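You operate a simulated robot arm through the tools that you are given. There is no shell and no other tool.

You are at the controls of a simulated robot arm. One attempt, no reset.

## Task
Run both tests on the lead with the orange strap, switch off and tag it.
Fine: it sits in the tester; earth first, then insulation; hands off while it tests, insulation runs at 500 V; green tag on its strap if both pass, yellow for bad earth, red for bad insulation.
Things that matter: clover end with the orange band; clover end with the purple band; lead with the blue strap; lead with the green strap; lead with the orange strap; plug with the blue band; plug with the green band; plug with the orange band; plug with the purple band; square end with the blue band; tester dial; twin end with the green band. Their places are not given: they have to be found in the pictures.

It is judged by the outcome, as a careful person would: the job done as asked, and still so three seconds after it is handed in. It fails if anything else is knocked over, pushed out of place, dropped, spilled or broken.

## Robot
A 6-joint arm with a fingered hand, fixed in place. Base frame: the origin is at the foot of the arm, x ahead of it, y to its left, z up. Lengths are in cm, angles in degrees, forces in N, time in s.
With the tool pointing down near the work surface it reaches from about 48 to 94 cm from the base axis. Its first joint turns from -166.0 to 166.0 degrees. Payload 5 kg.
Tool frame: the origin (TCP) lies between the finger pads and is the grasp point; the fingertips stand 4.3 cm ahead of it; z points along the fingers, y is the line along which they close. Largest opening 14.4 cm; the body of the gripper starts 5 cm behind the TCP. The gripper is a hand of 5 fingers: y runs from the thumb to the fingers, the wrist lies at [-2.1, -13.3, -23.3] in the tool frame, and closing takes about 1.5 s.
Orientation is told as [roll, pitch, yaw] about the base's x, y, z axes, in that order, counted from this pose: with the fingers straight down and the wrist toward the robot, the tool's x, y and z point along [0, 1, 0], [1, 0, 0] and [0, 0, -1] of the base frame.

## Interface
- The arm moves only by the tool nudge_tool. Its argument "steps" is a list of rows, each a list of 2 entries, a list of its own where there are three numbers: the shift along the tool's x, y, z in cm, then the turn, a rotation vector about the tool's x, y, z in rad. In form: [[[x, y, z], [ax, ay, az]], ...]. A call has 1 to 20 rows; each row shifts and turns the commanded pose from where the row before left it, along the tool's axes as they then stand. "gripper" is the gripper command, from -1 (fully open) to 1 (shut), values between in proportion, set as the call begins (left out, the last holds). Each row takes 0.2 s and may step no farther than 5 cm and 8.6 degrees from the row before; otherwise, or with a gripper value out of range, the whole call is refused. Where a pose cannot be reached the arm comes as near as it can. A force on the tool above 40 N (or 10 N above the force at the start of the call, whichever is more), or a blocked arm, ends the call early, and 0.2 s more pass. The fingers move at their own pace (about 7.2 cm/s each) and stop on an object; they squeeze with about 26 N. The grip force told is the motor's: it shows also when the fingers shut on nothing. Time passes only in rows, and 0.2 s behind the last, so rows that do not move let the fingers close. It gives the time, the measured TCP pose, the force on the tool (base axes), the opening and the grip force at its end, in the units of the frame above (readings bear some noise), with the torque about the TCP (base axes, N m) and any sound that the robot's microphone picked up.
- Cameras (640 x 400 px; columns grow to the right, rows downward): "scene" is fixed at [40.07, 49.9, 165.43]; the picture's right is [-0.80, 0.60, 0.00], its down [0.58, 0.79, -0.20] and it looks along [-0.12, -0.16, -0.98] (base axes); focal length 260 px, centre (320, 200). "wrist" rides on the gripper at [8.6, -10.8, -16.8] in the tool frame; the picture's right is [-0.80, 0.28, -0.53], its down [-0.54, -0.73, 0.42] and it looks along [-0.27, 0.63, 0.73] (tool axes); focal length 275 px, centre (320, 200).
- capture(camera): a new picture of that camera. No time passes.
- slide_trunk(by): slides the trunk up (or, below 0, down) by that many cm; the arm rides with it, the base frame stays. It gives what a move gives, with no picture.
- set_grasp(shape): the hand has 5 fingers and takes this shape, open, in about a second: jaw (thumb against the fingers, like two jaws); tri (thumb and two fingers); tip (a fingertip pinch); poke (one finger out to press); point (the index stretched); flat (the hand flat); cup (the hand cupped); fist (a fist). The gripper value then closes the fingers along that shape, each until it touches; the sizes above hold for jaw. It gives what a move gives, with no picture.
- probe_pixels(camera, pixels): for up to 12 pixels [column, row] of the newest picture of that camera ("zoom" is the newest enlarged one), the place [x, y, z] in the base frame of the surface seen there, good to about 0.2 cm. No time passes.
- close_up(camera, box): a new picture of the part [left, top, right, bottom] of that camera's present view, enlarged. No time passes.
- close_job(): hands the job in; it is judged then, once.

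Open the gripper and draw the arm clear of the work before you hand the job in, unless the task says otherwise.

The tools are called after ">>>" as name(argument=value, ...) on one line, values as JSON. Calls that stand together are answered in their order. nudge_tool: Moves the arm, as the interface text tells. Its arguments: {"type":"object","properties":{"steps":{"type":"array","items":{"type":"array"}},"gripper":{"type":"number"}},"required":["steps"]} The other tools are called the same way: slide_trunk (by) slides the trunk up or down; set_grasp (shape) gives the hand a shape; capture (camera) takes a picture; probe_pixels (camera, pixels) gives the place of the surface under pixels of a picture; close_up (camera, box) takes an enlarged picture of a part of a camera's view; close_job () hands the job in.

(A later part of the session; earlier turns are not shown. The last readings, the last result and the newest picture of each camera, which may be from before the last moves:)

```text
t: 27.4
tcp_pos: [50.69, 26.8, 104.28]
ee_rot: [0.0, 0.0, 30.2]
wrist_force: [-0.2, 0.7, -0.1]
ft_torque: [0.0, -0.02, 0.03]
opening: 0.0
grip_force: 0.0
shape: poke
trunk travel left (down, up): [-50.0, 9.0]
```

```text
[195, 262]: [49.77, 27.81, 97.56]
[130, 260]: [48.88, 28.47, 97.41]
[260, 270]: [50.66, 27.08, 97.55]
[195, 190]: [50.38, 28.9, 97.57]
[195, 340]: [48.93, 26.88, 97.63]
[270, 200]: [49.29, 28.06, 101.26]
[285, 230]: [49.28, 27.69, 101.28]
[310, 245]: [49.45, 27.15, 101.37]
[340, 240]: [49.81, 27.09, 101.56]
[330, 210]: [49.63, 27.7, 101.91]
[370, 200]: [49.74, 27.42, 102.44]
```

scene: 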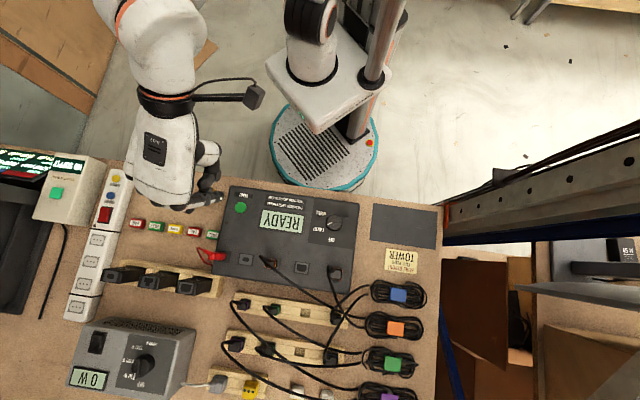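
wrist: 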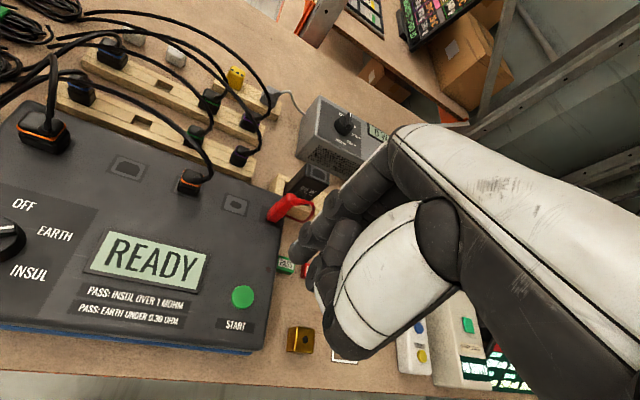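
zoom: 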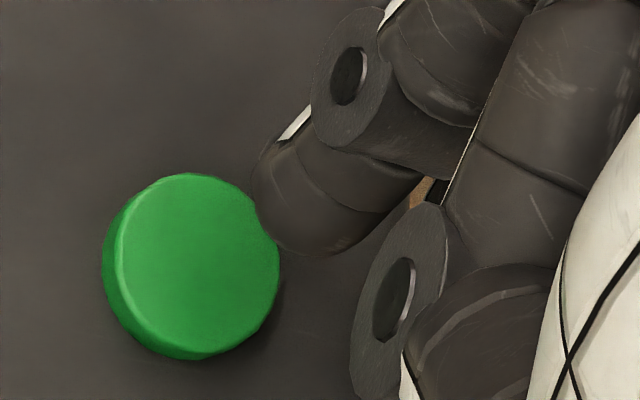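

The fingertip is right over the button centre (49.8, 27.85) with ~3.6 cm to go. I'll press it and withdraw up at once in a single call.

>>> nudge_tool(steps=[[[0, 0, 2], [0, 0, 0]], [[0, 0, 1], [0, 0, 0]], [[0, 0, 0.4], [0, 0, 0]], [[0, 0, 0.4], [0, 0, 0]], [[0, 0, 0.4], [0, 0, 0]], [[0, 0, -1.2], [0, 0, 0]], [[0, 0, -3], [0, 0, 0]], [[0, 0, -4], [0, 0, 0]], [[0, 0, -4], [0, 0, 0]]])

>>> close_up(camera="scene", box=[200, 170, 440, 320])

```text
t: 28.6
tcp_pos: [51.49, 27.27, 101.45]
ee_rot: [-0.1, -1.2, 30.2]
wrist_force: [4.5, 2.7, 16.9]
ft_torque: [-0.13, -0.28, 0.08]
opening: 0.0
grip_force: 0.0
shape: poke
trunk travel left (down, up): [-50.0, 9.0]
heard: click
stopped in row 5: the force on the tool passed its limit at 45 N (the readings are from after the stop); the commanded pose is now the measured one
```

```text
2.67 times, centred on (320, 245) of scene
```

zoom: 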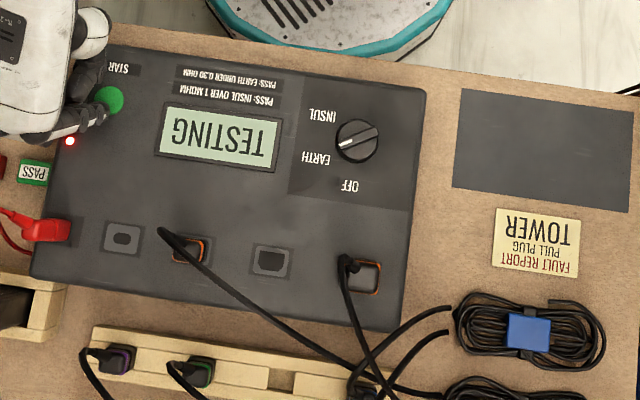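

The click started the test (display TESTING, LED on). The arm stopped at 45 N on the button, so I lift off at once.

>>> nudge_tool(steps=[[[0, 0, -3], [0, 0, 0]], [[0, 0, -4], [0, 0, 0]], [[0, 0, -4], [0, 0, 0]]])

>>> close_up(camera="scene", box=[200, 170, 440, 320])

```text
t: 29.4
tcp_pos: [51.02, 27.22, 112.08]
ee_rot: [0.1, -0.7, 30.2]
wrist_force: [-0.5, -0.2, -0.7]
ft_torque: [0.0, 0.0, 0.0]
opening: 0.03
grip_force: 0.1
shape: poke
trunk travel left (down, up): [-50.0, 9.0]
```

```text
2.67 times, centred on (320, 245) of scene
```

zoom: 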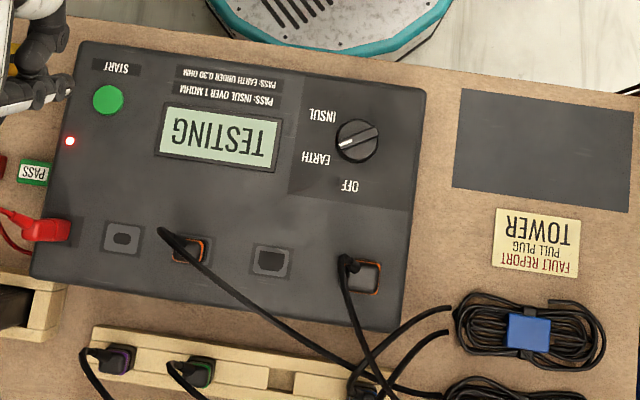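

Hands are clear and the tester shows TESTING. I wait with no motion and then read the display.

>>> nudge_tool(steps=[[[0, 0, 0], [0, 0, 0]], [[0, 0, 0], [0, 0, 0]], [[0, 0, 0], [0, 0, 0]], [[0, 0, 0], [0, 0, 0]], [[0, 0, 0], [0, 0, 0]], [[0, 0, 0], [0, 0, 0]], [[0, 0, 0], [0, 0, 0]], [[0, 0, 0], [0, 0, 0]], [[0, 0, 0], [0, 0, 0]], [[0, 0, 0], [0, 0, 0]]])

>>> close_up(camera="scene", box=[200, 170, 440, 320])

```text
t: 31.6
tcp_pos: [51.16, 27.26, 112.16]
ee_rot: [0.0, -0.8, 30.1]
wrist_force: [0.0, -1.1, 0.3]
ft_torque: [0.01, 0.01, 0.01]
opening: 0.0
grip_force: 0.0
shape: poke
trunk travel left (down, up): [-50.0, 9.0]
```

```text
2.67 times, centred on (320, 245) of scene
```

zoom: 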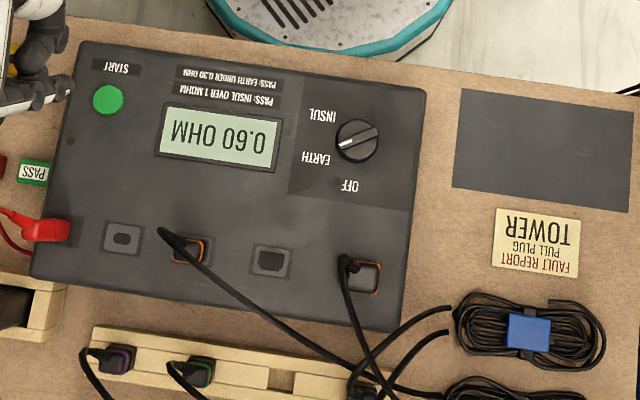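

The earth test has a result; since the scene view is upside down I'll confirm the reading in the wrist view.

>>> capture(camera="wrist")

>>> close_up(camera="wrist", box=[0, 160, 260, 340])

>>> close_up(camera="scene", box=[255, 205, 310, 240])

```text
taken
```

wrist: 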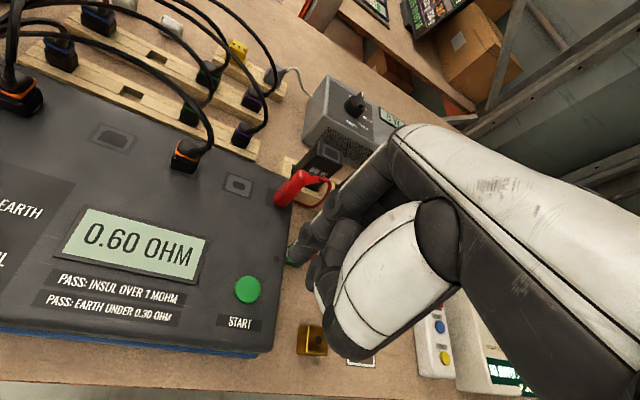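

```text
2.22 times, centred on (130, 250) of wrist
```

zoom: 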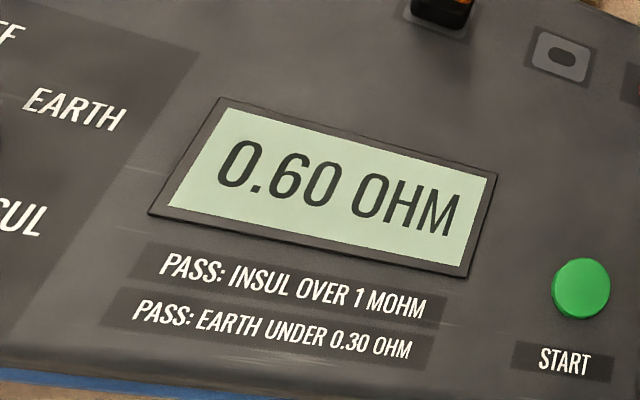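

```text
11.43 times, centred on (282, 222) of scene
```

zoom: 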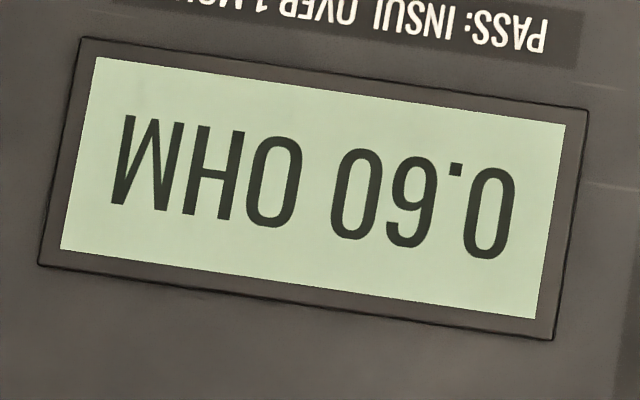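

The earth reading is 0.60 OHM, above the 0.30 limit: a bad earth. I still have to run insulation, so I go up, back over the dial, and take the tri shape again.

>>> nudge_tool(steps=[[[0, 0, -3], [0.012, 0.007, 0]], [[0, 0, -3], [0, 0, 0]], [[4.24, -1.12, 0], [0, 0, 0]], [[4.24, -1.12, 0], [0, 0, 0]], [[4.24, -1.12, 0], [0, 0, 0]], [[4.24, -1.12, 0], [0, 0, 0]], [[4.24, -1.12, 0], [0, 0, 0]], [[4.24, -1.12, 0], [0, 0, 0]], [[0, 0, 0], [0, 0, -0.125]], [[0, 0, 0], [0, 0, -0.125]], [[0, 0, 0], [0, 0, -0.125]], [[0, 0, 0], [0, 0, -0.125]], [[0, 0, 0], [0, 0, -0.125]], [[0, 0, 0], [0, 0, -0.125]], [[0, 0, 0], [0, 0, 0]], [[0, 0, 0], [0, 0, 0]]])

>>> set_grasp(shape="tri")

>>> nudge_tool(steps=[[[0, 0, 0], [0, 0, 0]], [[0, 0, 0], [0, 0, 0]], [[0, 0, 0], [0, 0, 0]], [[0, 0, 0], [0, 0, 0]], [[0, 0, 0], [0, 0, 0]], [[0, 0, 0], [0, 0, 0]]], gripper=0.45)

>>> close_up(camera="wrist", box=[160, 180, 360, 340])

```text
t: 35.0
tcp_pos: [32.36, 45.66, 118.1]
ee_rot: [0.2, -0.3, 73.2]
wrist_force: [0.4, -0.5, -0.2]
ft_torque: [-0.01, -0.03, 0.04]
opening: 0.01
grip_force: 0.0
shape: poke
trunk travel left (down, up): [-50.0, 9.0]
```

```text
t: 35.9
tcp_pos: [32.47, 45.62, 118.26]
ee_rot: [0.2, -0.3, 73.2]
wrist_force: [0.3, 1.4, 1.0]
ft_torque: [-0.02, 0.0, -0.02]
opening: 14.41
grip_force: 0.1
shape: tri
trunk travel left (down, up): [-50.0, 9.0]
```

```text
t: 37.2
tcp_pos: [32.43, 45.72, 118.17]
ee_rot: [0.1, -0.3, 73.3]
wrist_force: [0.2, -0.3, -0.1]
ft_torque: [0.0, -0.03, 0.04]
opening: 4.01
grip_force: 0.1
shape: tri
trunk travel left (down, up): [-50.0, 9.0]
```

```text
2.50 times, centred on (260, 260) of wrist
```

zoom: 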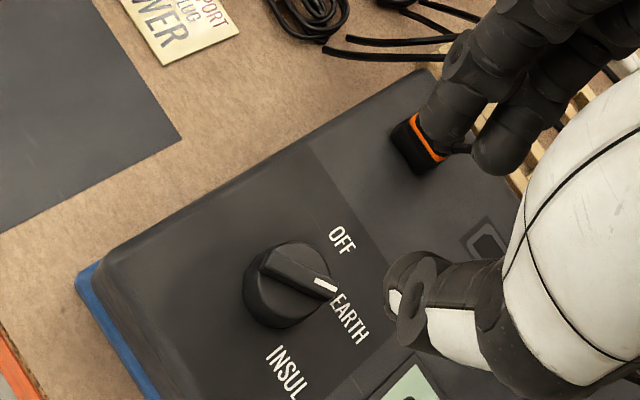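

The dial pointer is on EARTH as before. I'll shift 0.2 cm and descend along the same path I used to rise.

>>> nudge_tool(steps=[[[0, 0.2, 2], [0.0015, 0.005, 0]], [[0, 0, 3], [0, 0, 0]], [[0, 0, 3], [0, 0, 0]], [[0, 0, 3], [0, 0, 0]], [[0, 0, 2], [0, 0, 0]], [[0, 0, 1], [0, 0, 0]], [[0, 0, 0.6], [0, 0, 0]], [[0, 0, 0], [0, 0, 0]]])

>>> close_up(camera="wrist", box=[240, 200, 360, 310])

```text
t: 39.0
tcp_pos: [32.51, 45.84, 103.64]
ee_rot: [0.5, -0.2, 73.3]
wrist_force: [0.7, 0.3, 0.7]
ft_torque: [0.0, -0.01, -0.01]
opening: 3.97
grip_force: 0.0
shape: tri
trunk travel left (down, up): [-50.0, 9.0]
```

```text
3.64 times, centred on (300, 255) of wrist
```

zoom: 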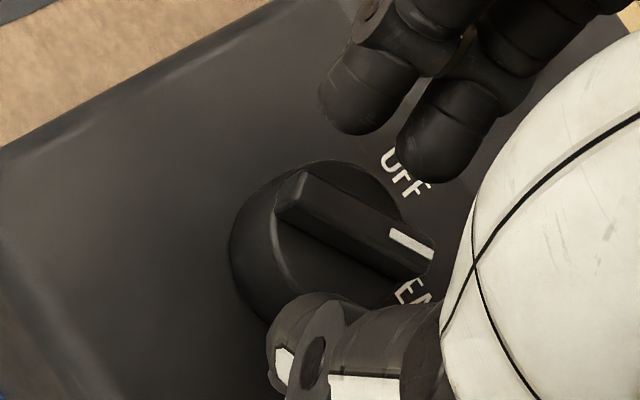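

The fingers straddle the bar as before, with no contact force. I'll close on the bar gently at this height.

>>> nudge_tool(steps=[[[0, 0, 0.1], [0, 0, 0]], [[0, 0, 0], [0, 0, 0]], [[0, 0, 0], [0, 0, 0]], [[0, 0, 0], [0, 0, 0]], [[0, 0, 0], [0, 0, 0]], [[0, 0, 0], [0, 0, 0]]], gripper=0.85)

>>> close_up(camera="wrist", box=[240, 200, 360, 310])

```text
t: 40.5
tcp_pos: [32.36, 45.93, 103.66]
ee_rot: [0.5, -0.4, 73.2]
wrist_force: [1.1, 0.4, 1.7]
ft_torque: [0.08, -0.03, -0.02]
opening: 1.1
grip_force: 0.2
shape: tri
trunk travel left (down, up): [-50.0, 9.0]
```

```text
3.64 times, centred on (300, 255) of wrist
```

zoom: 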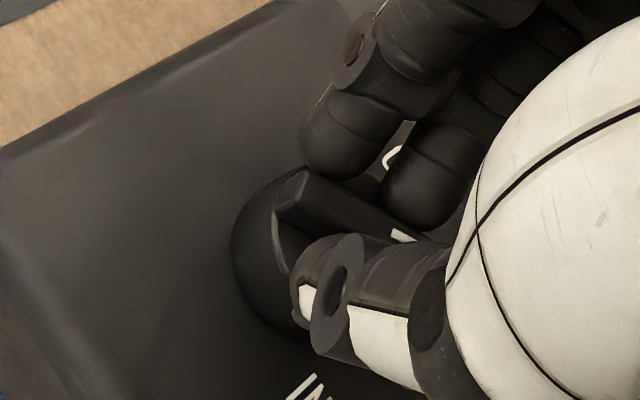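

The opening reached 1.1 with no squeeze yet; I'll command fully shut to grip the bar.

>>> nudge_tool(steps=[[[0, 0, 0], [0, 0, 0]], [[0, 0, 0], [0, 0, 0]], [[0, 0, 0], [0, 0, 0]], [[0, 0, 0], [0, 0, 0]]], gripper=1.0)

>>> close_up(camera="wrist", box=[240, 200, 360, 310])

```text
t: 41.5
tcp_pos: [32.27, 45.89, 103.48]
ee_rot: [0.5, -0.2, 73.3]
wrist_force: [-3.0, -0.4, 1.4]
ft_torque: [-0.15, 0.23, 0.03]
opening: 0.57
grip_force: 26.3
shape: tri
trunk travel left (down, up): [-50.0, 9.0]
```

```text
3.64 times, centred on (300, 255) of wrist
```

zoom: 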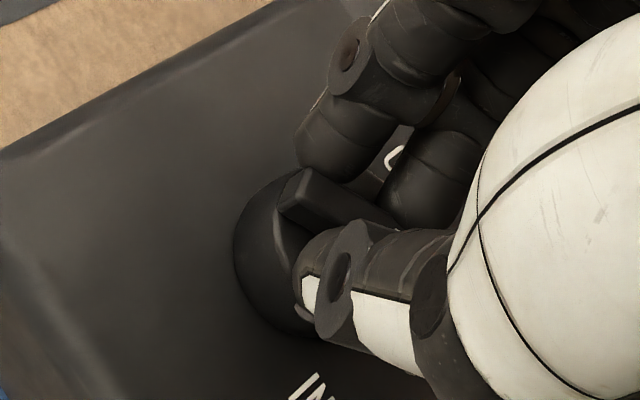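

Gripped (26 N). I'll turn the dial 30° clockwise and look, then the rest.

>>> nudge_tool(steps=[[[0, 0, 0], [0, 0, 0.0873]], [[0, 0, 0], [0, 0, 0.0873]], [[0, 0, 0], [0, 0, 0.0873]], [[0, 0, 0], [0, 0, 0.0873]], [[0, 0, 0], [0, 0, 0.0873]], [[0, 0, 0], [0, 0, 0.0873]], [[0, 0, 0], [0, 0, 0]]])

>>> close_up(camera="wrist", box=[200, 180, 360, 310])

```text
t: 43.0
tcp_pos: [32.28, 45.95, 103.54]
ee_rot: [0.5, 0.0, 43.1]
wrist_force: [-2.6, 6.7, 4.1]
ft_torque: [0.25, 0.24, 0.04]
opening: 0.56
grip_force: 26.3
shape: tri
trunk travel left (down, up): [-50.0, 9.0]
```

```text
3.08 times, centred on (280, 245) of wrist
```

zoom: 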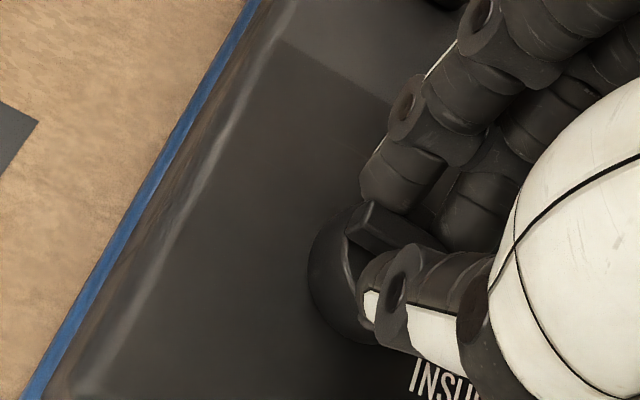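

The knob follows the hand. I'll turn the remaining 30°.

>>> nudge_tool(steps=[[[0, 0, 0], [0, 0, 0.0873]], [[0, 0, 0], [0, 0, 0.0873]], [[0, 0, 0], [0, 0, 0.0873]], [[0, 0, 0], [0, 0, 0.0873]], [[0, 0, 0], [0, 0, 0.0873]], [[0, 0, 0], [0, 0, 0.0873]], [[0, 0, 0], [0, 0, 0]]])

>>> close_up(camera="wrist", box=[200, 180, 360, 310])

>>> capture(camera="scene")

```text
t: 44.6
tcp_pos: [32.3, 46.04, 103.61]
ee_rot: [0.5, 0.3, 13.2]
wrist_force: [0.5, 14.0, 5.0]
ft_torque: [0.61, -0.09, 0.4]
opening: 0.56
grip_force: 26.3
shape: tri
trunk travel left (down, up): [-50.0, 9.0]
```

```text
3.08 times, centred on (280, 245) of wrist
```

zoom: 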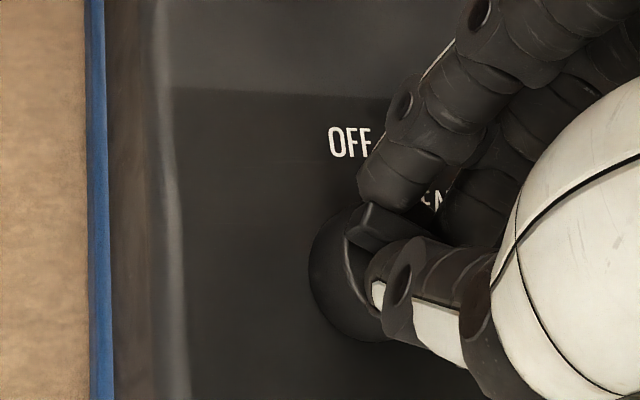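

```text
taken
```

scene: 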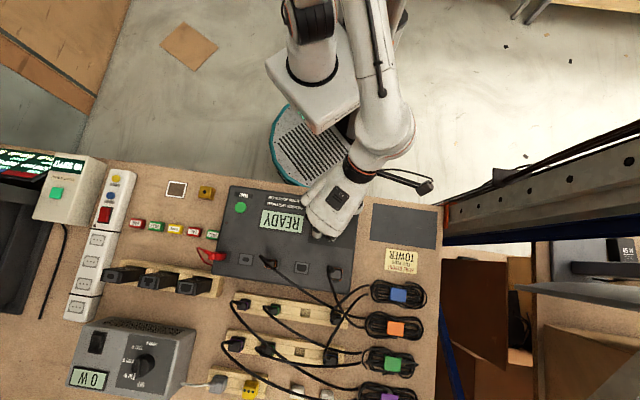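

The display shows READY and torque rose, consistent with the INSUL end stop. I release the knob and rise to check the pointer.

>>> nudge_tool(steps=[[[0, 0, 0], [0, 0, 0]], [[0, 0, 0], [0, 0, 0]], [[0, 0, 0], [0, 0, 0]], [[0, 0, -2], [0, 0, 0]], [[0, 0, -3], [0, 0, 0]], [[0, 0, -3], [0, 0, 0]], [[0, 0, -3], [0, 0, 0]], [[0, 0, -3], [0, 0, 0]], [[0, 0, 0], [0, 0, 0]]], gripper=0.4)

>>> close_up(camera="wrist", box=[160, 180, 360, 340])

>>> capture(camera="scene")

```text
t: 46.6
tcp_pos: [32.29, 45.85, 117.56]
ee_rot: [0.4, 0.4, 13.1]
wrist_force: [-0.4, 0.1, 0.2]
ft_torque: [0.02, -0.03, -0.03]
opening: 4.31
grip_force: 0.1
shape: tri
trunk travel left (down, up): [-50.0, 9.0]
```

```text
2.50 times, centred on (260, 260) of wrist
```

zoom: 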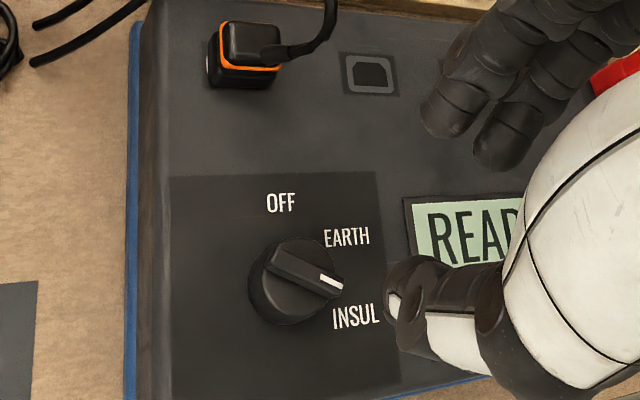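

```text
taken
```

scene: 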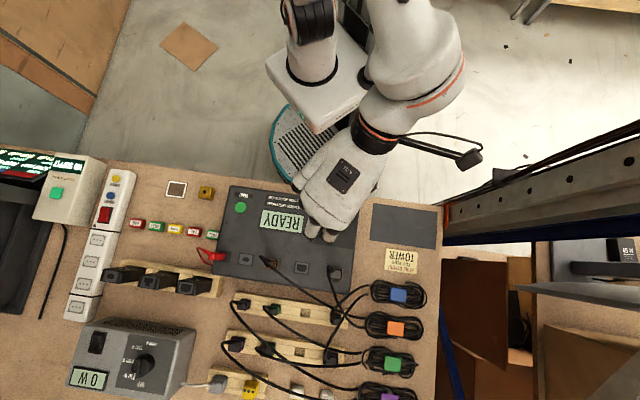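

The pointer sits at INSUL as it sat at EARTH before (same relation in the hand's view), and the display is READY. I move back over START with the poke shape.

>>> nudge_tool(steps=[[[0, 0, -0.8], [-0.0026, -0.0096, -0.148]], [[0, 0, 0], [0, 0, -0.148]], [[-4.285, 1.053, 0], [0, 0, 0]], [[-4.285, 1.053, 0], [0, 0, 0]], [[-4.285, 1.053, 0], [0, 0, 0]], [[-4.285, 1.053, 0], [0, 0, 0]], [[-4.285, 1.053, 0], [0, 0, 0]], [[-4.285, 1.053, 0], [0, 0, 0]], [[0, 0, 0], [0, 0, 0]], [[0, 0, 0], [0, 0, 0]]])

>>> set_grasp(shape="poke")

>>> close_up(camera="scene", box=[200, 170, 440, 320])

```text
t: 48.9
tcp_pos: [50.52, 26.74, 118.32]
ee_rot: [0.0, 0.1, 30.1]
wrist_force: [1.6, -0.5, -0.4]
ft_torque: [-0.03, 0.01, -0.02]
opening: 4.29
grip_force: 0.0
shape: tri
trunk travel left (down, up): [-50.0, 9.0]
```

```text
t: 49.8
tcp_pos: [50.59, 26.66, 118.39]
ee_rot: [0.0, 0.2, 30.1]
wrist_force: [-0.2, -0.7, -0.5]
ft_torque: [-0.03, 0.0, -0.02]
opening: 0.0
grip_force: 0.0
shape: poke
trunk travel left (down, up): [-50.0, 9.0]
```

```text
2.67 times, centred on (320, 245) of scene
```

zoom: 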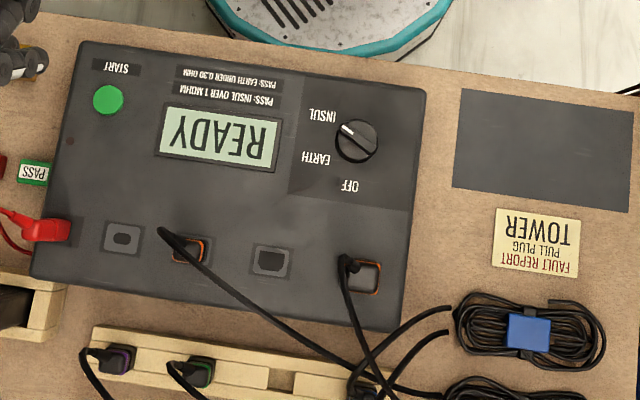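

The scene view confirms the pointer towards INSUL and READY on the display. I descend to just above the button.

>>> nudge_tool(steps=[[[0, 0.1, 3], [0, 0, 0]], [[0, 0, 3], [0, 0, 0]], [[0, 0, 3], [0, 0, 0]], [[0, 0, 3], [0, 0, 0]], [[0, 0, 3], [0, 0, 0]], [[0, 0, 1.3], [0, 0, 0]], [[0, 0, 0], [0, 0, 0]]])

>>> close_up(camera="wrist", box=[260, 210, 340, 300])

```text
t: 51.4
tcp_pos: [50.97, 26.63, 101.96]
ee_rot: [0.0, 0.2, 30.2]
wrist_force: [-0.5, -0.5, -0.2]
ft_torque: [-0.01, -0.01, 0.03]
opening: 0.0
grip_force: 0.1
shape: poke
trunk travel left (down, up): [-50.0, 9.0]
```

```text
4.44 times, centred on (300, 255) of wrist
```

zoom: 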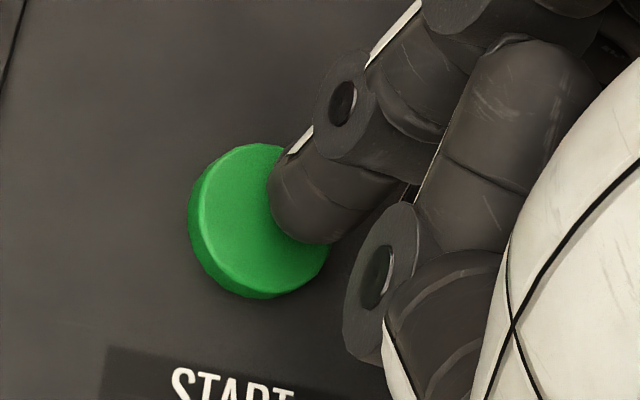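

The tip is over the button, ~1.3 cm above it. I press in small steps and withdraw in the same call.

>>> nudge_tool(steps=[[[0, 0, 0.8], [0, 0, 0]], [[0, 0, 0.3], [0, 0, 0]], [[0, 0, 0.2], [0, 0, 0]], [[0, 0, 0.2], [0, 0, 0]], [[0, 0, -1.5], [0, 0, 0]], [[0, 0, -3], [0, 0, 0]], [[0, 0, -4], [0, 0, 0]], [[0, 0, -4], [0, 0, 0]]])

>>> close_up(camera="scene", box=[200, 170, 440, 320])

```text
t: 52.3
tcp_pos: [51.42, 26.94, 101.39]
ee_rot: [-0.1, -0.9, 30.1]
wrist_force: [3.4, 3.3, 15.1]
ft_torque: [0.07, -0.15, 0.02]
opening: 0.0
grip_force: 0.0
shape: poke
trunk travel left (down, up): [-50.0, 9.0]
heard: click
stopped in row 4: the force on the tool passed its limit at 42 N (the readings are from after the stop); the commanded pose is now the measured one
```

```text
2.67 times, centred on (320, 245) of scene
```

zoom: 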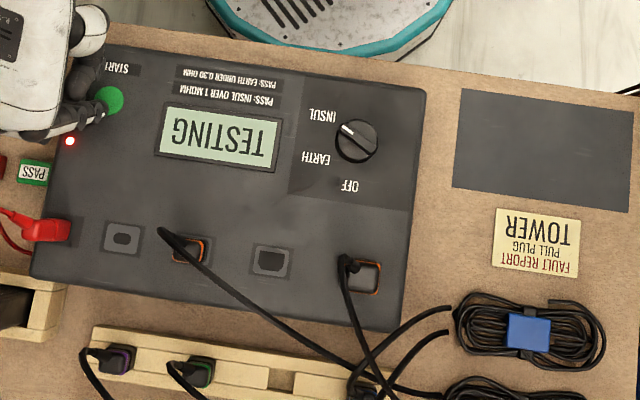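

The insulation test has started (TESTING, click heard). I lift clear immediately.

>>> nudge_tool(steps=[[[0, 0, -4], [0, 0, 0]], [[0, 0, -4], [0, 0, 0]], [[0, 0, -4], [0, 0, 0]]])

>>> nudge_tool(steps=[[[0, 0, 0], [0, 0, 0]], [[0, 0, 0], [0, 0, 0]], [[0, 0, 0], [0, 0, 0]], [[0, 0, 0], [0, 0, 0]], [[0, 0, 0], [0, 0, 0]], [[0, 0, 0], [0, 0, 0]], [[0, 0, 0], [0, 0, 0]], [[0, 0, 0], [0, 0, 0]], [[0, 0, 0], [0, 0, 0]], [[0, 0, 0], [0, 0, 0]], [[0, 0, 0], [0, 0, 0]], [[0, 0, 0], [0, 0, 0]]])

>>> close_up(camera="scene", box=[200, 170, 440, 320])

>>> close_up(camera="wrist", box=[0, 160, 260, 340])

```text
t: 53.1
tcp_pos: [51.06, 27.03, 113.12]
ee_rot: [-0.1, -0.6, 30.1]
wrist_force: [0.1, 0.1, -0.6]
ft_torque: [0.01, 0.0, -0.01]
opening: 0.0
grip_force: 0.0
shape: poke
trunk travel left (down, up): [-50.0, 9.0]
```

```text
t: 55.7
tcp_pos: [51.09, 27.06, 113.08]
ee_rot: [-0.1, -0.5, 30.2]
wrist_force: [-0.1, 0.2, -0.5]
ft_torque: [-0.03, 0.01, 0.02]
opening: 0.01
grip_force: 0.1
shape: poke
trunk travel left (down, up): [-50.0, 9.0]
```

```text
2.67 times, centred on (320, 245) of scene
```

zoom: 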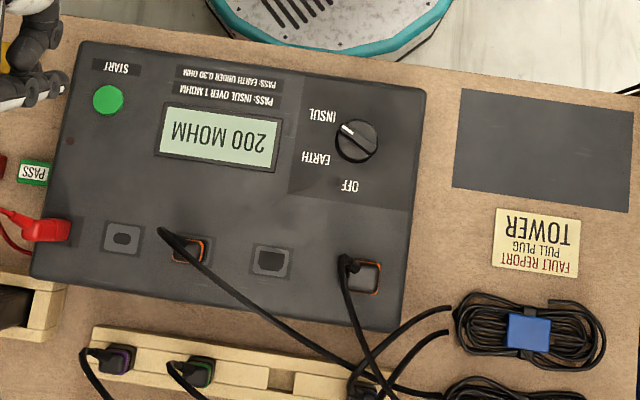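

```text
2.22 times, centred on (130, 250) of wrist
```

zoom: 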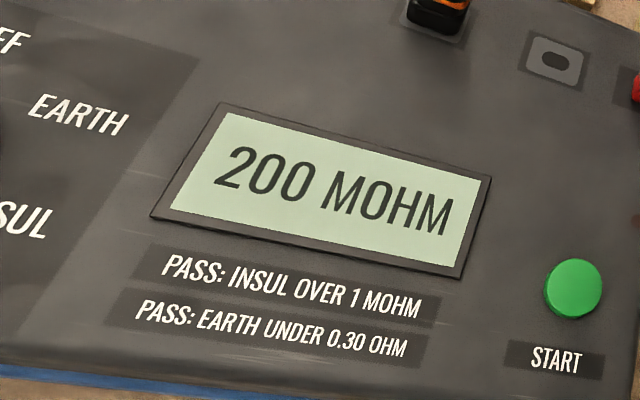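

Insulation reads 200 MOHM (pass), so with the 0.60 OHM earth the tag is yellow (REWORK). First I switch off: back to the dial with tri at yaw ≈13°.

>>> nudge_tool(steps=[[[0, 0, -2.5], [0.0075, 0.0044, 0]], [[0, 0, -2.5], [0, 0, 0]], [[4.27, -1.11, 0], [0, 0, 0]], [[4.27, -1.11, 0], [0, 0, 0]], [[4.27, -1.11, 0], [0, 0, 0]], [[4.27, -1.11, 0], [0, 0, 0]], [[4.27, -1.11, 0], [0, 0, 0]], [[4.27, -1.11, 0], [0, 0, 0]], [[0, 0, 0], [0, 0, 0.149]], [[0, 0, 0], [0, 0, 0.149]], [[0, 0, 0], [0, 0, 0]], [[0, 0, 0], [0, 0, 0]]])

>>> set_grasp(shape="tri")

>>> nudge_tool(steps=[[[0, 0, 0], [0, 0, 0]], [[0, 0, 0], [0, 0, 0]], [[0, 0, 0], [0, 0, 0]], [[0, 0, 0], [0, 0, 0]], [[0, 0, 0], [0, 0, 0]], [[0, 0, 0], [0, 0, 0]]], gripper=0.45)

>>> close_up(camera="wrist", box=[160, 180, 360, 340])

```text
t: 58.3
tcp_pos: [32.37, 45.59, 118.3]
ee_rot: [0.2, 0.0, 13.0]
wrist_force: [0.5, -0.3, -0.1]
ft_torque: [0.01, 0.01, 0.02]
opening: 0.0
grip_force: 0.0
shape: poke
trunk travel left (down, up): [-50.0, 9.0]
```

```text
t: 59.2
tcp_pos: [32.39, 45.6, 118.24]
ee_rot: [0.2, 0.0, 13.2]
wrist_force: [-0.1, -0.5, 0.2]
ft_torque: [-0.01, -0.01, -0.02]
opening: 14.4
grip_force: 0.2
shape: tri
trunk travel left (down, up): [-50.0, 9.0]
```

```text
t: 60.6
tcp_pos: [32.42, 45.53, 118.32]
ee_rot: [0.1, 0.1, 13.1]
wrist_force: [0.0, -0.3, 0.5]
ft_torque: [0.01, 0.02, 0.02]
opening: 4.01
grip_force: 0.0
shape: tri
trunk travel left (down, up): [-50.0, 9.0]
```

```text
2.50 times, centred on (260, 260) of wrist
```

zoom: 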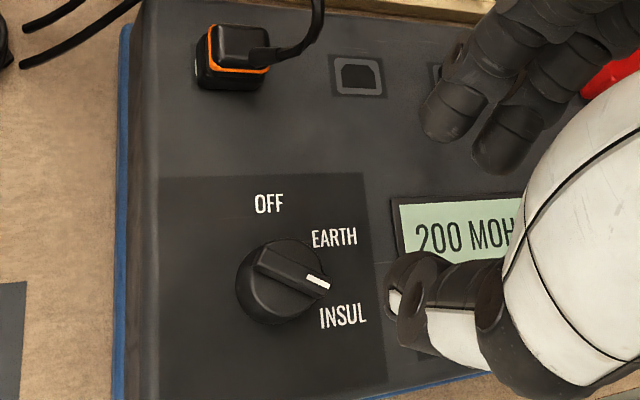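

I'll shift 0.5 cm to the measured knob axis and descend along the previous path.

>>> nudge_tool(steps=[[[0.5, 0.05, 2], [0, 0, 0]], [[0, 0, 3], [0, 0, 0]], [[0, 0, 3], [0, 0, 0]], [[0, 0, 3], [0, 0, 0]], [[0, 0, 2], [0, 0, 0]], [[0, 0, 1], [0, 0, 0]], [[0, 0, 0.8], [0, 0, 0]], [[0, 0, 0], [0, 0, 0]]])

>>> close_up(camera="wrist", box=[240, 200, 360, 310])

```text
t: 62.4
tcp_pos: [32.49, 46.0, 103.37]
ee_rot: [0.2, -0.1, 13.1]
wrist_force: [0.2, 0.0, -0.2]
ft_torque: [-0.02, 0.0, -0.05]
opening: 3.99
grip_force: 0.0
shape: tri
trunk travel left (down, up): [-50.0, 9.0]
```

```text
3.64 times, centred on (300, 255) of wrist
```

zoom: 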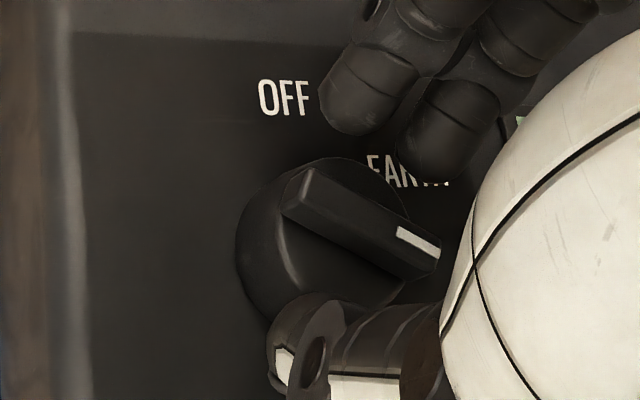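

The bar is between the fingers and thumb. I'll close onto it.

>>> nudge_tool(steps=[[[0, 0, 0], [0, 0, 0]], [[0, 0, 0], [0, 0, 0]], [[0, 0, 0], [0, 0, 0]], [[0, 0, 0], [0, 0, 0]], [[0, 0, 0], [0, 0, 0]], [[0, 0, 0], [0, 0, 0]], [[0, 0, 0], [0, 0, 0]]], gripper=1.0)

>>> close_up(camera="wrist", box=[240, 200, 360, 310])

```text
t: 64.0
tcp_pos: [32.5, 46.15, 103.38]
ee_rot: [0.2, 0.0, 13.1]
wrist_force: [2.3, 3.4, 5.2]
ft_torque: [0.14, -0.22, -0.01]
opening: 1.53
grip_force: 26.1
shape: tri
trunk travel left (down, up): [-50.0, 9.0]
```

```text
3.64 times, centred on (300, 255) of wrist
```

zoom: 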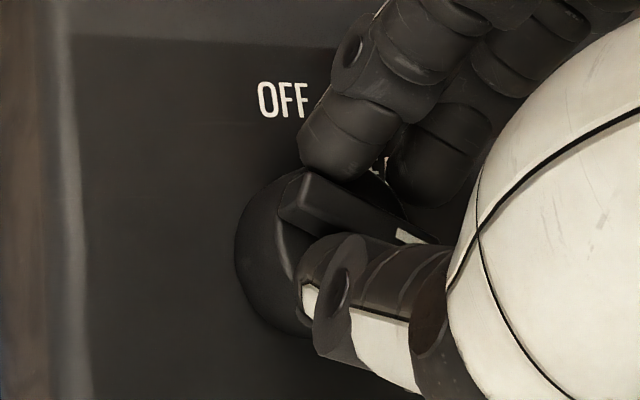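

The grip is firm (26 N, 1.5 cm). I turn the dial back counter-clockwise (tool −z) by 60° first.

>>> nudge_tool(steps=[[[0, 0, 0], [0, 0, -0.0873]], [[0, 0, 0], [0, 0, -0.0873]], [[0, 0, 0], [0, 0, -0.0873]], [[0, 0, 0], [0, 0, -0.0873]], [[0, 0, 0], [0, 0, -0.0873]], [[0, 0, 0], [0, 0, -0.0873]], [[0, 0, 0], [0, 0, -0.0873]], [[0, 0, 0], [0, 0, -0.0873]], [[0, 0, 0], [0, 0, -0.0873]], [[0, 0, 0], [0, 0, -0.0873]], [[0, 0, 0], [0, 0, -0.0873]], [[0, 0, 0], [0, 0, -0.0873]], [[0, 0, 0], [0, 0, 0]]])

>>> close_up(camera="wrist", box=[200, 180, 360, 310])

>>> capture(camera="scene")

```text
t: 66.8
tcp_pos: [32.36, 46.11, 103.36]
ee_rot: [0.1, -0.2, 73.1]
wrist_force: [-3.8, -3.6, 2.7]
ft_torque: [-0.37, 0.19, -0.02]
opening: 1.42
grip_force: 26.1
shape: tri
trunk travel left (down, up): [-50.0, 9.0]
```

```text
3.08 times, centred on (280, 245) of wrist
```

zoom: 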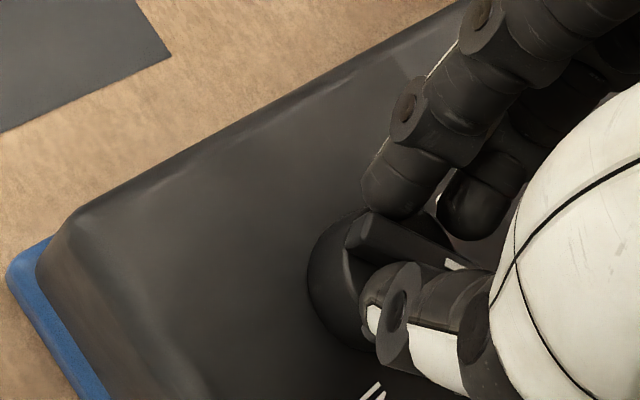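

```text
taken
```

scene: 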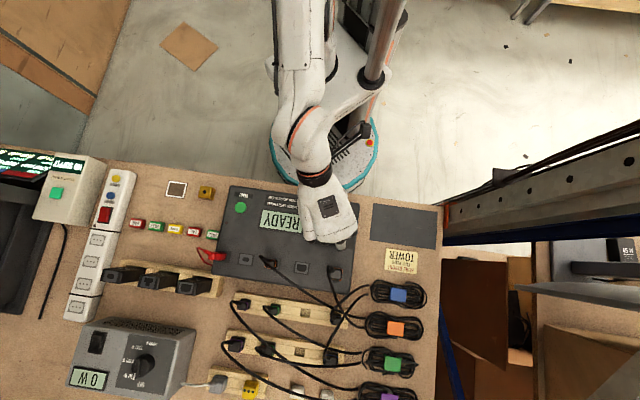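

The dial is back at EARTH with only ~5 N side force. I turn the remaining 60° to OFF.

>>> nudge_tool(steps=[[[0, 0, 0], [0, 0, -0.0873]], [[0, 0, 0], [0, 0, -0.0873]], [[0, 0, 0], [0, 0, -0.0873]], [[0, 0, 0], [0, 0, -0.0873]], [[0, 0, 0], [0, 0, -0.0873]], [[0, 0, 0], [0, 0, -0.0873]], [[0, 0, 0], [0, 0, -0.0873]], [[0, 0, 0], [0, 0, -0.0873]], [[0, 0, 0], [0, 0, -0.0873]], [[0, 0, 0], [0, 0, -0.0873]], [[0, 0, 0], [0, 0, -0.0873]], [[0, 0, 0], [0, 0, -0.0873]], [[0, 0, 0], [0, 0, 0]]])

>>> close_up(camera="wrist", box=[200, 180, 360, 310])

>>> capture(camera="scene")

```text
t: 69.6
tcp_pos: [32.36, 46.03, 103.4]
ee_rot: [-0.2, -0.2, 133.2]
wrist_force: [-1.7, -3.8, 2.4]
ft_torque: [-0.2, 0.14, -0.02]
opening: 1.34
grip_force: 25.6
shape: tri
trunk travel left (down, up): [-50.0, 9.0]
```

```text
3.08 times, centred on (280, 245) of wrist
```

zoom: 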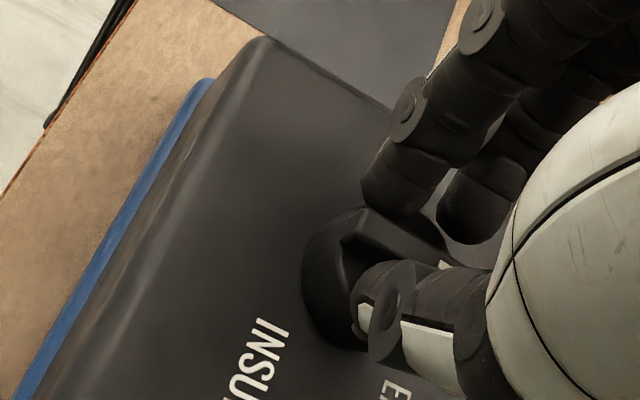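

```text
taken
```

scene: 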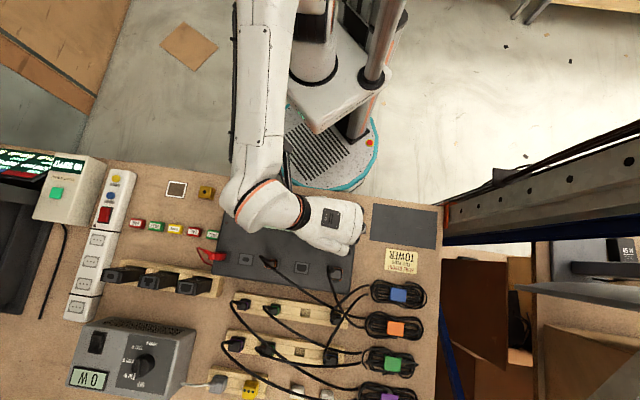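

Yaw is 133°, so the pointer should be at OFF. I release, rise, and swing back to a yaw of ~70° so the display can be read.

>>> nudge_tool(steps=[[[0, 0, 0], [0, 0, 0]], [[0, 0, 0], [0, 0, 0]], [[0, 0, 0], [0, 0, 0]], [[0, 0, -2], [0, 0, 0]], [[0, 0, -3], [0, 0, 0]], [[0, 0, -3], [0, 0, 0]], [[0, 0, -3], [0, 0, 0]], [[0, 0, -3], [0, 0, 0]], [[0, 0, -3], [0, 0, 0]], [[0, 0, 0], [0, 0, 0.14]], [[0, 0, 0], [0, 0, 0.14]], [[0, 0, 0], [0, 0, 0.14]], [[0, 0, 0], [0, 0, 0.14]], [[0, 0, 0], [0, 0, 0.14]], [[0, 0, 0], [0, 0, 0.14]], [[0, 0, 0], [0, 0, 0.14]], [[0, 0, 0], [0, 0, 0]]], gripper=0.4)

>>> capture(camera="scene")

>>> capture(camera="wrist")

```text
t: 73.2
tcp_pos: [32.34, 46.02, 120.36]
ee_rot: [0.0, -0.2, 76.9]
wrist_force: [0.2, 0.2, 0.1]
ft_torque: [-0.02, -0.02, -0.01]
opening: 4.3
grip_force: 0.0
shape: tri
trunk travel left (down, up): [-50.0, 9.0]
```

```text
taken
```

scene: 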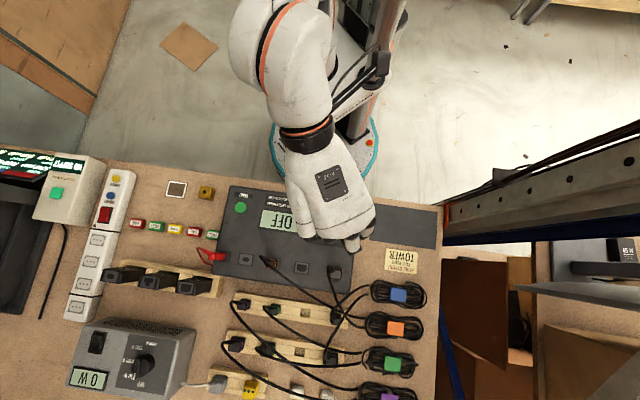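

```text
taken
```

wrist: 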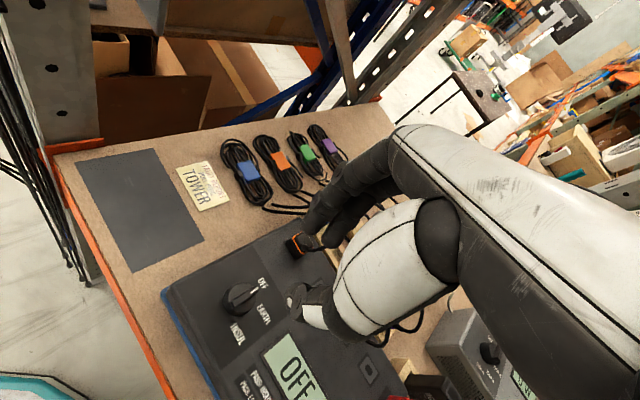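

The display reads OFF. Now I look closely at the yellow REWORK tag at scene (175,229) and the orange strap at (396,328).

>>> close_up(camera="scene", box=[380, 312, 416, 342])

>>> probe_pixels(camera="zoom", pixels=[[320, 200], [160, 100], [480, 110], [150, 260], [470, 290], [320, 60], [300, 330], [100, 200], [550, 200]])

>>> close_up(camera="scene", box=[155, 212, 199, 244])

>>> probe_pixels(camera="zoom", pixels=[[320, 200], [200, 200], [410, 200], [320, 160], [320, 250], [20, 200], [620, 200], [450, 200], [300, 350], [230, 160], [390, 260]])

```text
13.33 times, centred on (398, 327) of scene
```

zoom: 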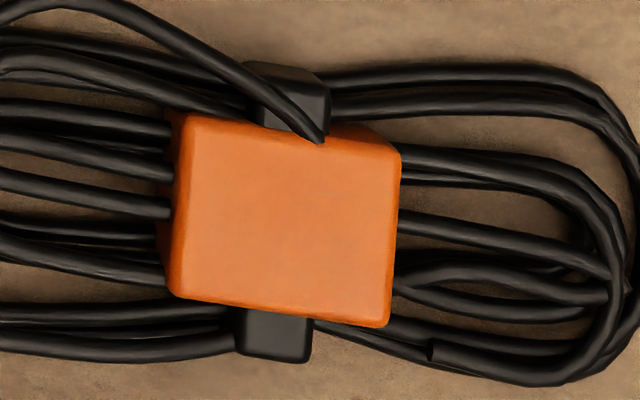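

```text
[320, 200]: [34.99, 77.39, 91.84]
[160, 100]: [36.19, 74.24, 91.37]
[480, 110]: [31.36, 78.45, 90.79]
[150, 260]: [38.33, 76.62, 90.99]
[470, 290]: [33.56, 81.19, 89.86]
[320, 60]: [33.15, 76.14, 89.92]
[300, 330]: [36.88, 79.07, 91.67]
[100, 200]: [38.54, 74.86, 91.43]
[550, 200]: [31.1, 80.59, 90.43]
```

```text
12.50 times, centred on (177, 228) of scene
```

zoom: 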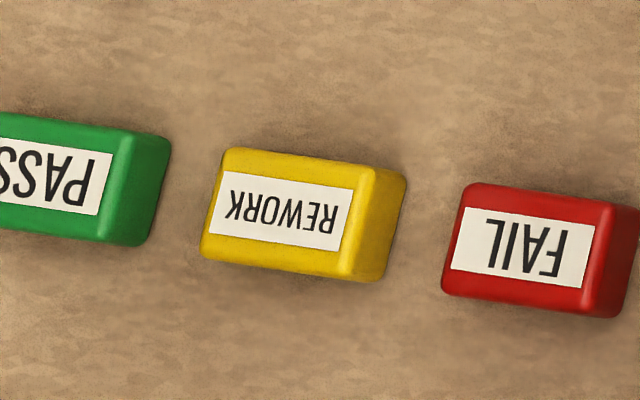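

```text
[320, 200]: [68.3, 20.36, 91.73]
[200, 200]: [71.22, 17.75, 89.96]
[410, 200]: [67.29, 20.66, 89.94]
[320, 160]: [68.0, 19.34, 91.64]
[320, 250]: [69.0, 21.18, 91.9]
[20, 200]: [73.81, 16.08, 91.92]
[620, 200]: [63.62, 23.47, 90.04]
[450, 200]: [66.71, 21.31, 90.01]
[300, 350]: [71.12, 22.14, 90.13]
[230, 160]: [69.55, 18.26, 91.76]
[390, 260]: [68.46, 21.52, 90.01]
```

The dial and display are OFF. The yellow tag (3.5×2.6×1.85 cm) is centred near (69.1, 20.15), and the orange strap top is near (35.9, 77.3, 91.85). I'll turn to yaw 45° (tag and strap axes) and move high over the tag.

>>> nudge_tool(steps=[[[0, 0, 0], [0, 0, 0.139]], [[0, 0, 0], [0, 0, 0.139]], [[0, 0, 0], [0, 0, 0.139]], [[0, 0, 0], [0, 0, 0.139]], [[-4.428, 0.77, 0], [0, 0, 0]], [[-4.428, 0.77, 0], [0, 0, 0]], [[-4.428, 0.77, 0], [0, 0, 0]], [[-4.428, 0.77, 0], [0, 0, 0]], [[-4.428, 0.77, 0], [0, 0, 0]], [[-4.428, 0.77, 0], [0, 0, 0]], [[-4.428, 0.77, 0], [0, 0, 0]], [[-4.428, 0.77, 0], [0, 0, 0]], [[-4.428, 0.77, 0], [0, 0, 0]], [[-4.428, 0.77, 0], [0, 0, 0]], [[0, 0, 0], [0, 0, 0]], [[0, 0, 0], [0, 0, 0]]], gripper=0.2)

>>> capture(camera="scene")

>>> capture(camera="wrist")

>>> close_up(camera="scene", box=[200, 170, 440, 320])

```text
t: 76.6
tcp_pos: [69.01, 20.2, 120.29]
ee_rot: [0.0, -0.1, 45.1]
wrist_force: [-1.2, 0.3, 0.0]
ft_torque: [0.01, 0.02, -0.01]
opening: 5.73
grip_force: 0.1
shape: tri
trunk travel left (down, up): [-50.0, 9.0]
```

```text
taken
```

scene: 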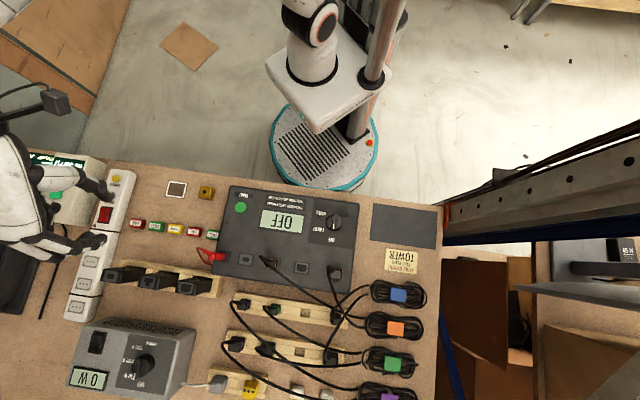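

```text
taken
```

wrist: 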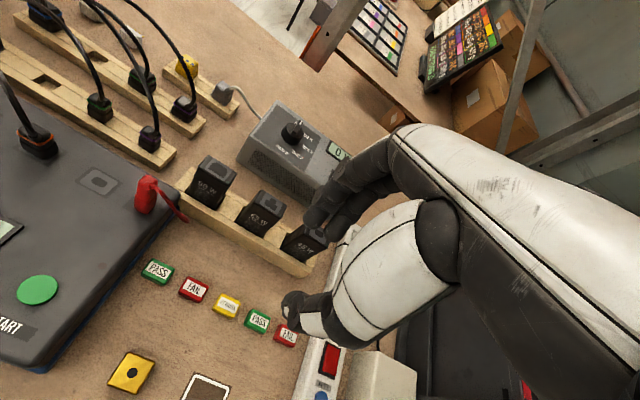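

```text
2.67 times, centred on (320, 245) of scene
```

zoom: 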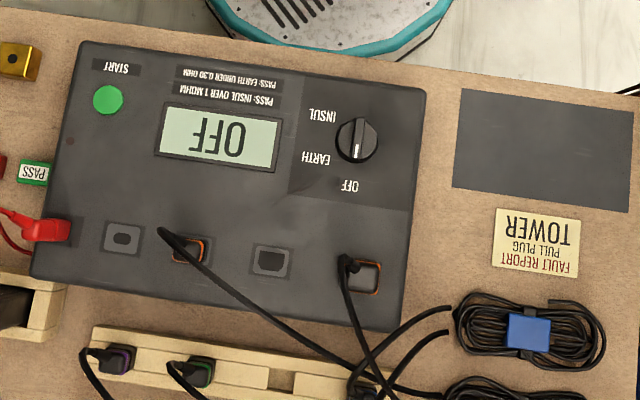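

The tester is confirmed OFF. Before going down I probe what surrounds the tag: power strip, adapters, clip and box heights.

>>> probe_pixels(camera="wrist", pixels=[[330, 358], [320, 390], [350, 385], [212, 165], [262, 200], [305, 237], [228, 303], [258, 320], [193, 289], [145, 190], [130, 370], [310, 260]])

>>> probe_pixels(camera="scene", pixels=[[104, 214], [90, 262], [80, 300], [122, 270], [157, 278], [193, 284], [112, 300], [206, 262], [117, 200], [75, 220], [60, 190], [205, 192]])

```text
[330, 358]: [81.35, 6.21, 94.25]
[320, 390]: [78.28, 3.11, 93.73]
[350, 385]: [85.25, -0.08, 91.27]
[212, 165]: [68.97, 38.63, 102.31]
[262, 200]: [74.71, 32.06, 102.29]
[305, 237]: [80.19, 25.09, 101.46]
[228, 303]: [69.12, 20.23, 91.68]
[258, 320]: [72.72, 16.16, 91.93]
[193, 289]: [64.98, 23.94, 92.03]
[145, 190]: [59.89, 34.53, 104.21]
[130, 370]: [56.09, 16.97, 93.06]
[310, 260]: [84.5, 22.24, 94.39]
```

```text
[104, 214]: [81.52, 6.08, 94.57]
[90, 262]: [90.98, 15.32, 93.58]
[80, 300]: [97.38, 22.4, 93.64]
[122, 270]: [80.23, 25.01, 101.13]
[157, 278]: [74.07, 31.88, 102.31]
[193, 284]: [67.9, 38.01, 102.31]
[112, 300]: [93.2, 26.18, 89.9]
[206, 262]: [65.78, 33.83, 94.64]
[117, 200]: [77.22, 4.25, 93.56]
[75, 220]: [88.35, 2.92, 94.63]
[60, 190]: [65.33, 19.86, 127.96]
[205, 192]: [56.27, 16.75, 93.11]
```

Adapters at (80,25) and (74.7,32) reach z≈102 and stand ≥9 cm beyond the tag on the finger side, so I keep the opening moderate (~4.5 cm). I descend to z≈104 and look.

>>> nudge_tool(steps=[[[0, 0, 4], [0, 0, 0]], [[0, 0, 4], [0, 0, 0]], [[0, 0, 4], [0, 0, 0]], [[0, 0, 4], [0, 0, 0]], [[0, 0, 0], [0, 0, 0]], [[0, 0, 0], [0, 0, 0]]], gripper=0.36)

>>> capture(camera="wrist")

>>> close_up(camera="scene", box=[60, 150, 260, 300])

```text
t: 78.0
tcp_pos: [68.86, 20.5, 104.27]
ee_rot: [0.1, -0.1, 45.2]
wrist_force: [0.0, -0.5, -0.3]
ft_torque: [0.04, -0.02, -0.05]
opening: 4.64
grip_force: 0.1
shape: tri
trunk travel left (down, up): [-50.0, 9.0]
```

```text
taken
```

wrist: 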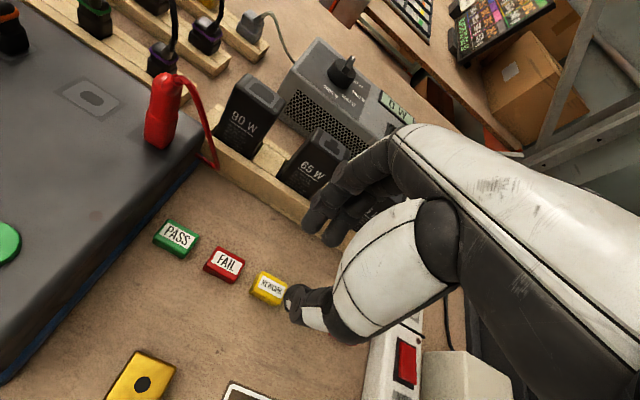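

```text
2.67 times, centred on (160, 225) of scene
```

zoom: 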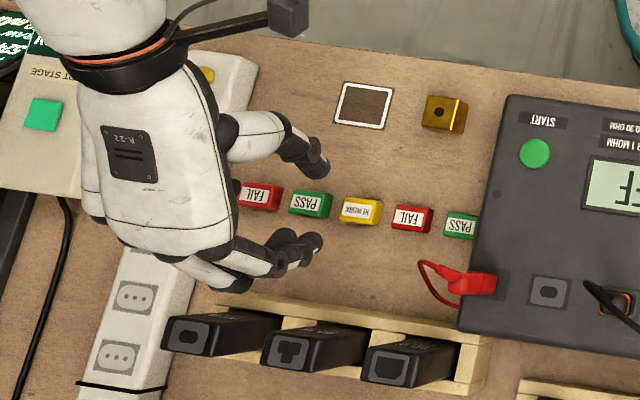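

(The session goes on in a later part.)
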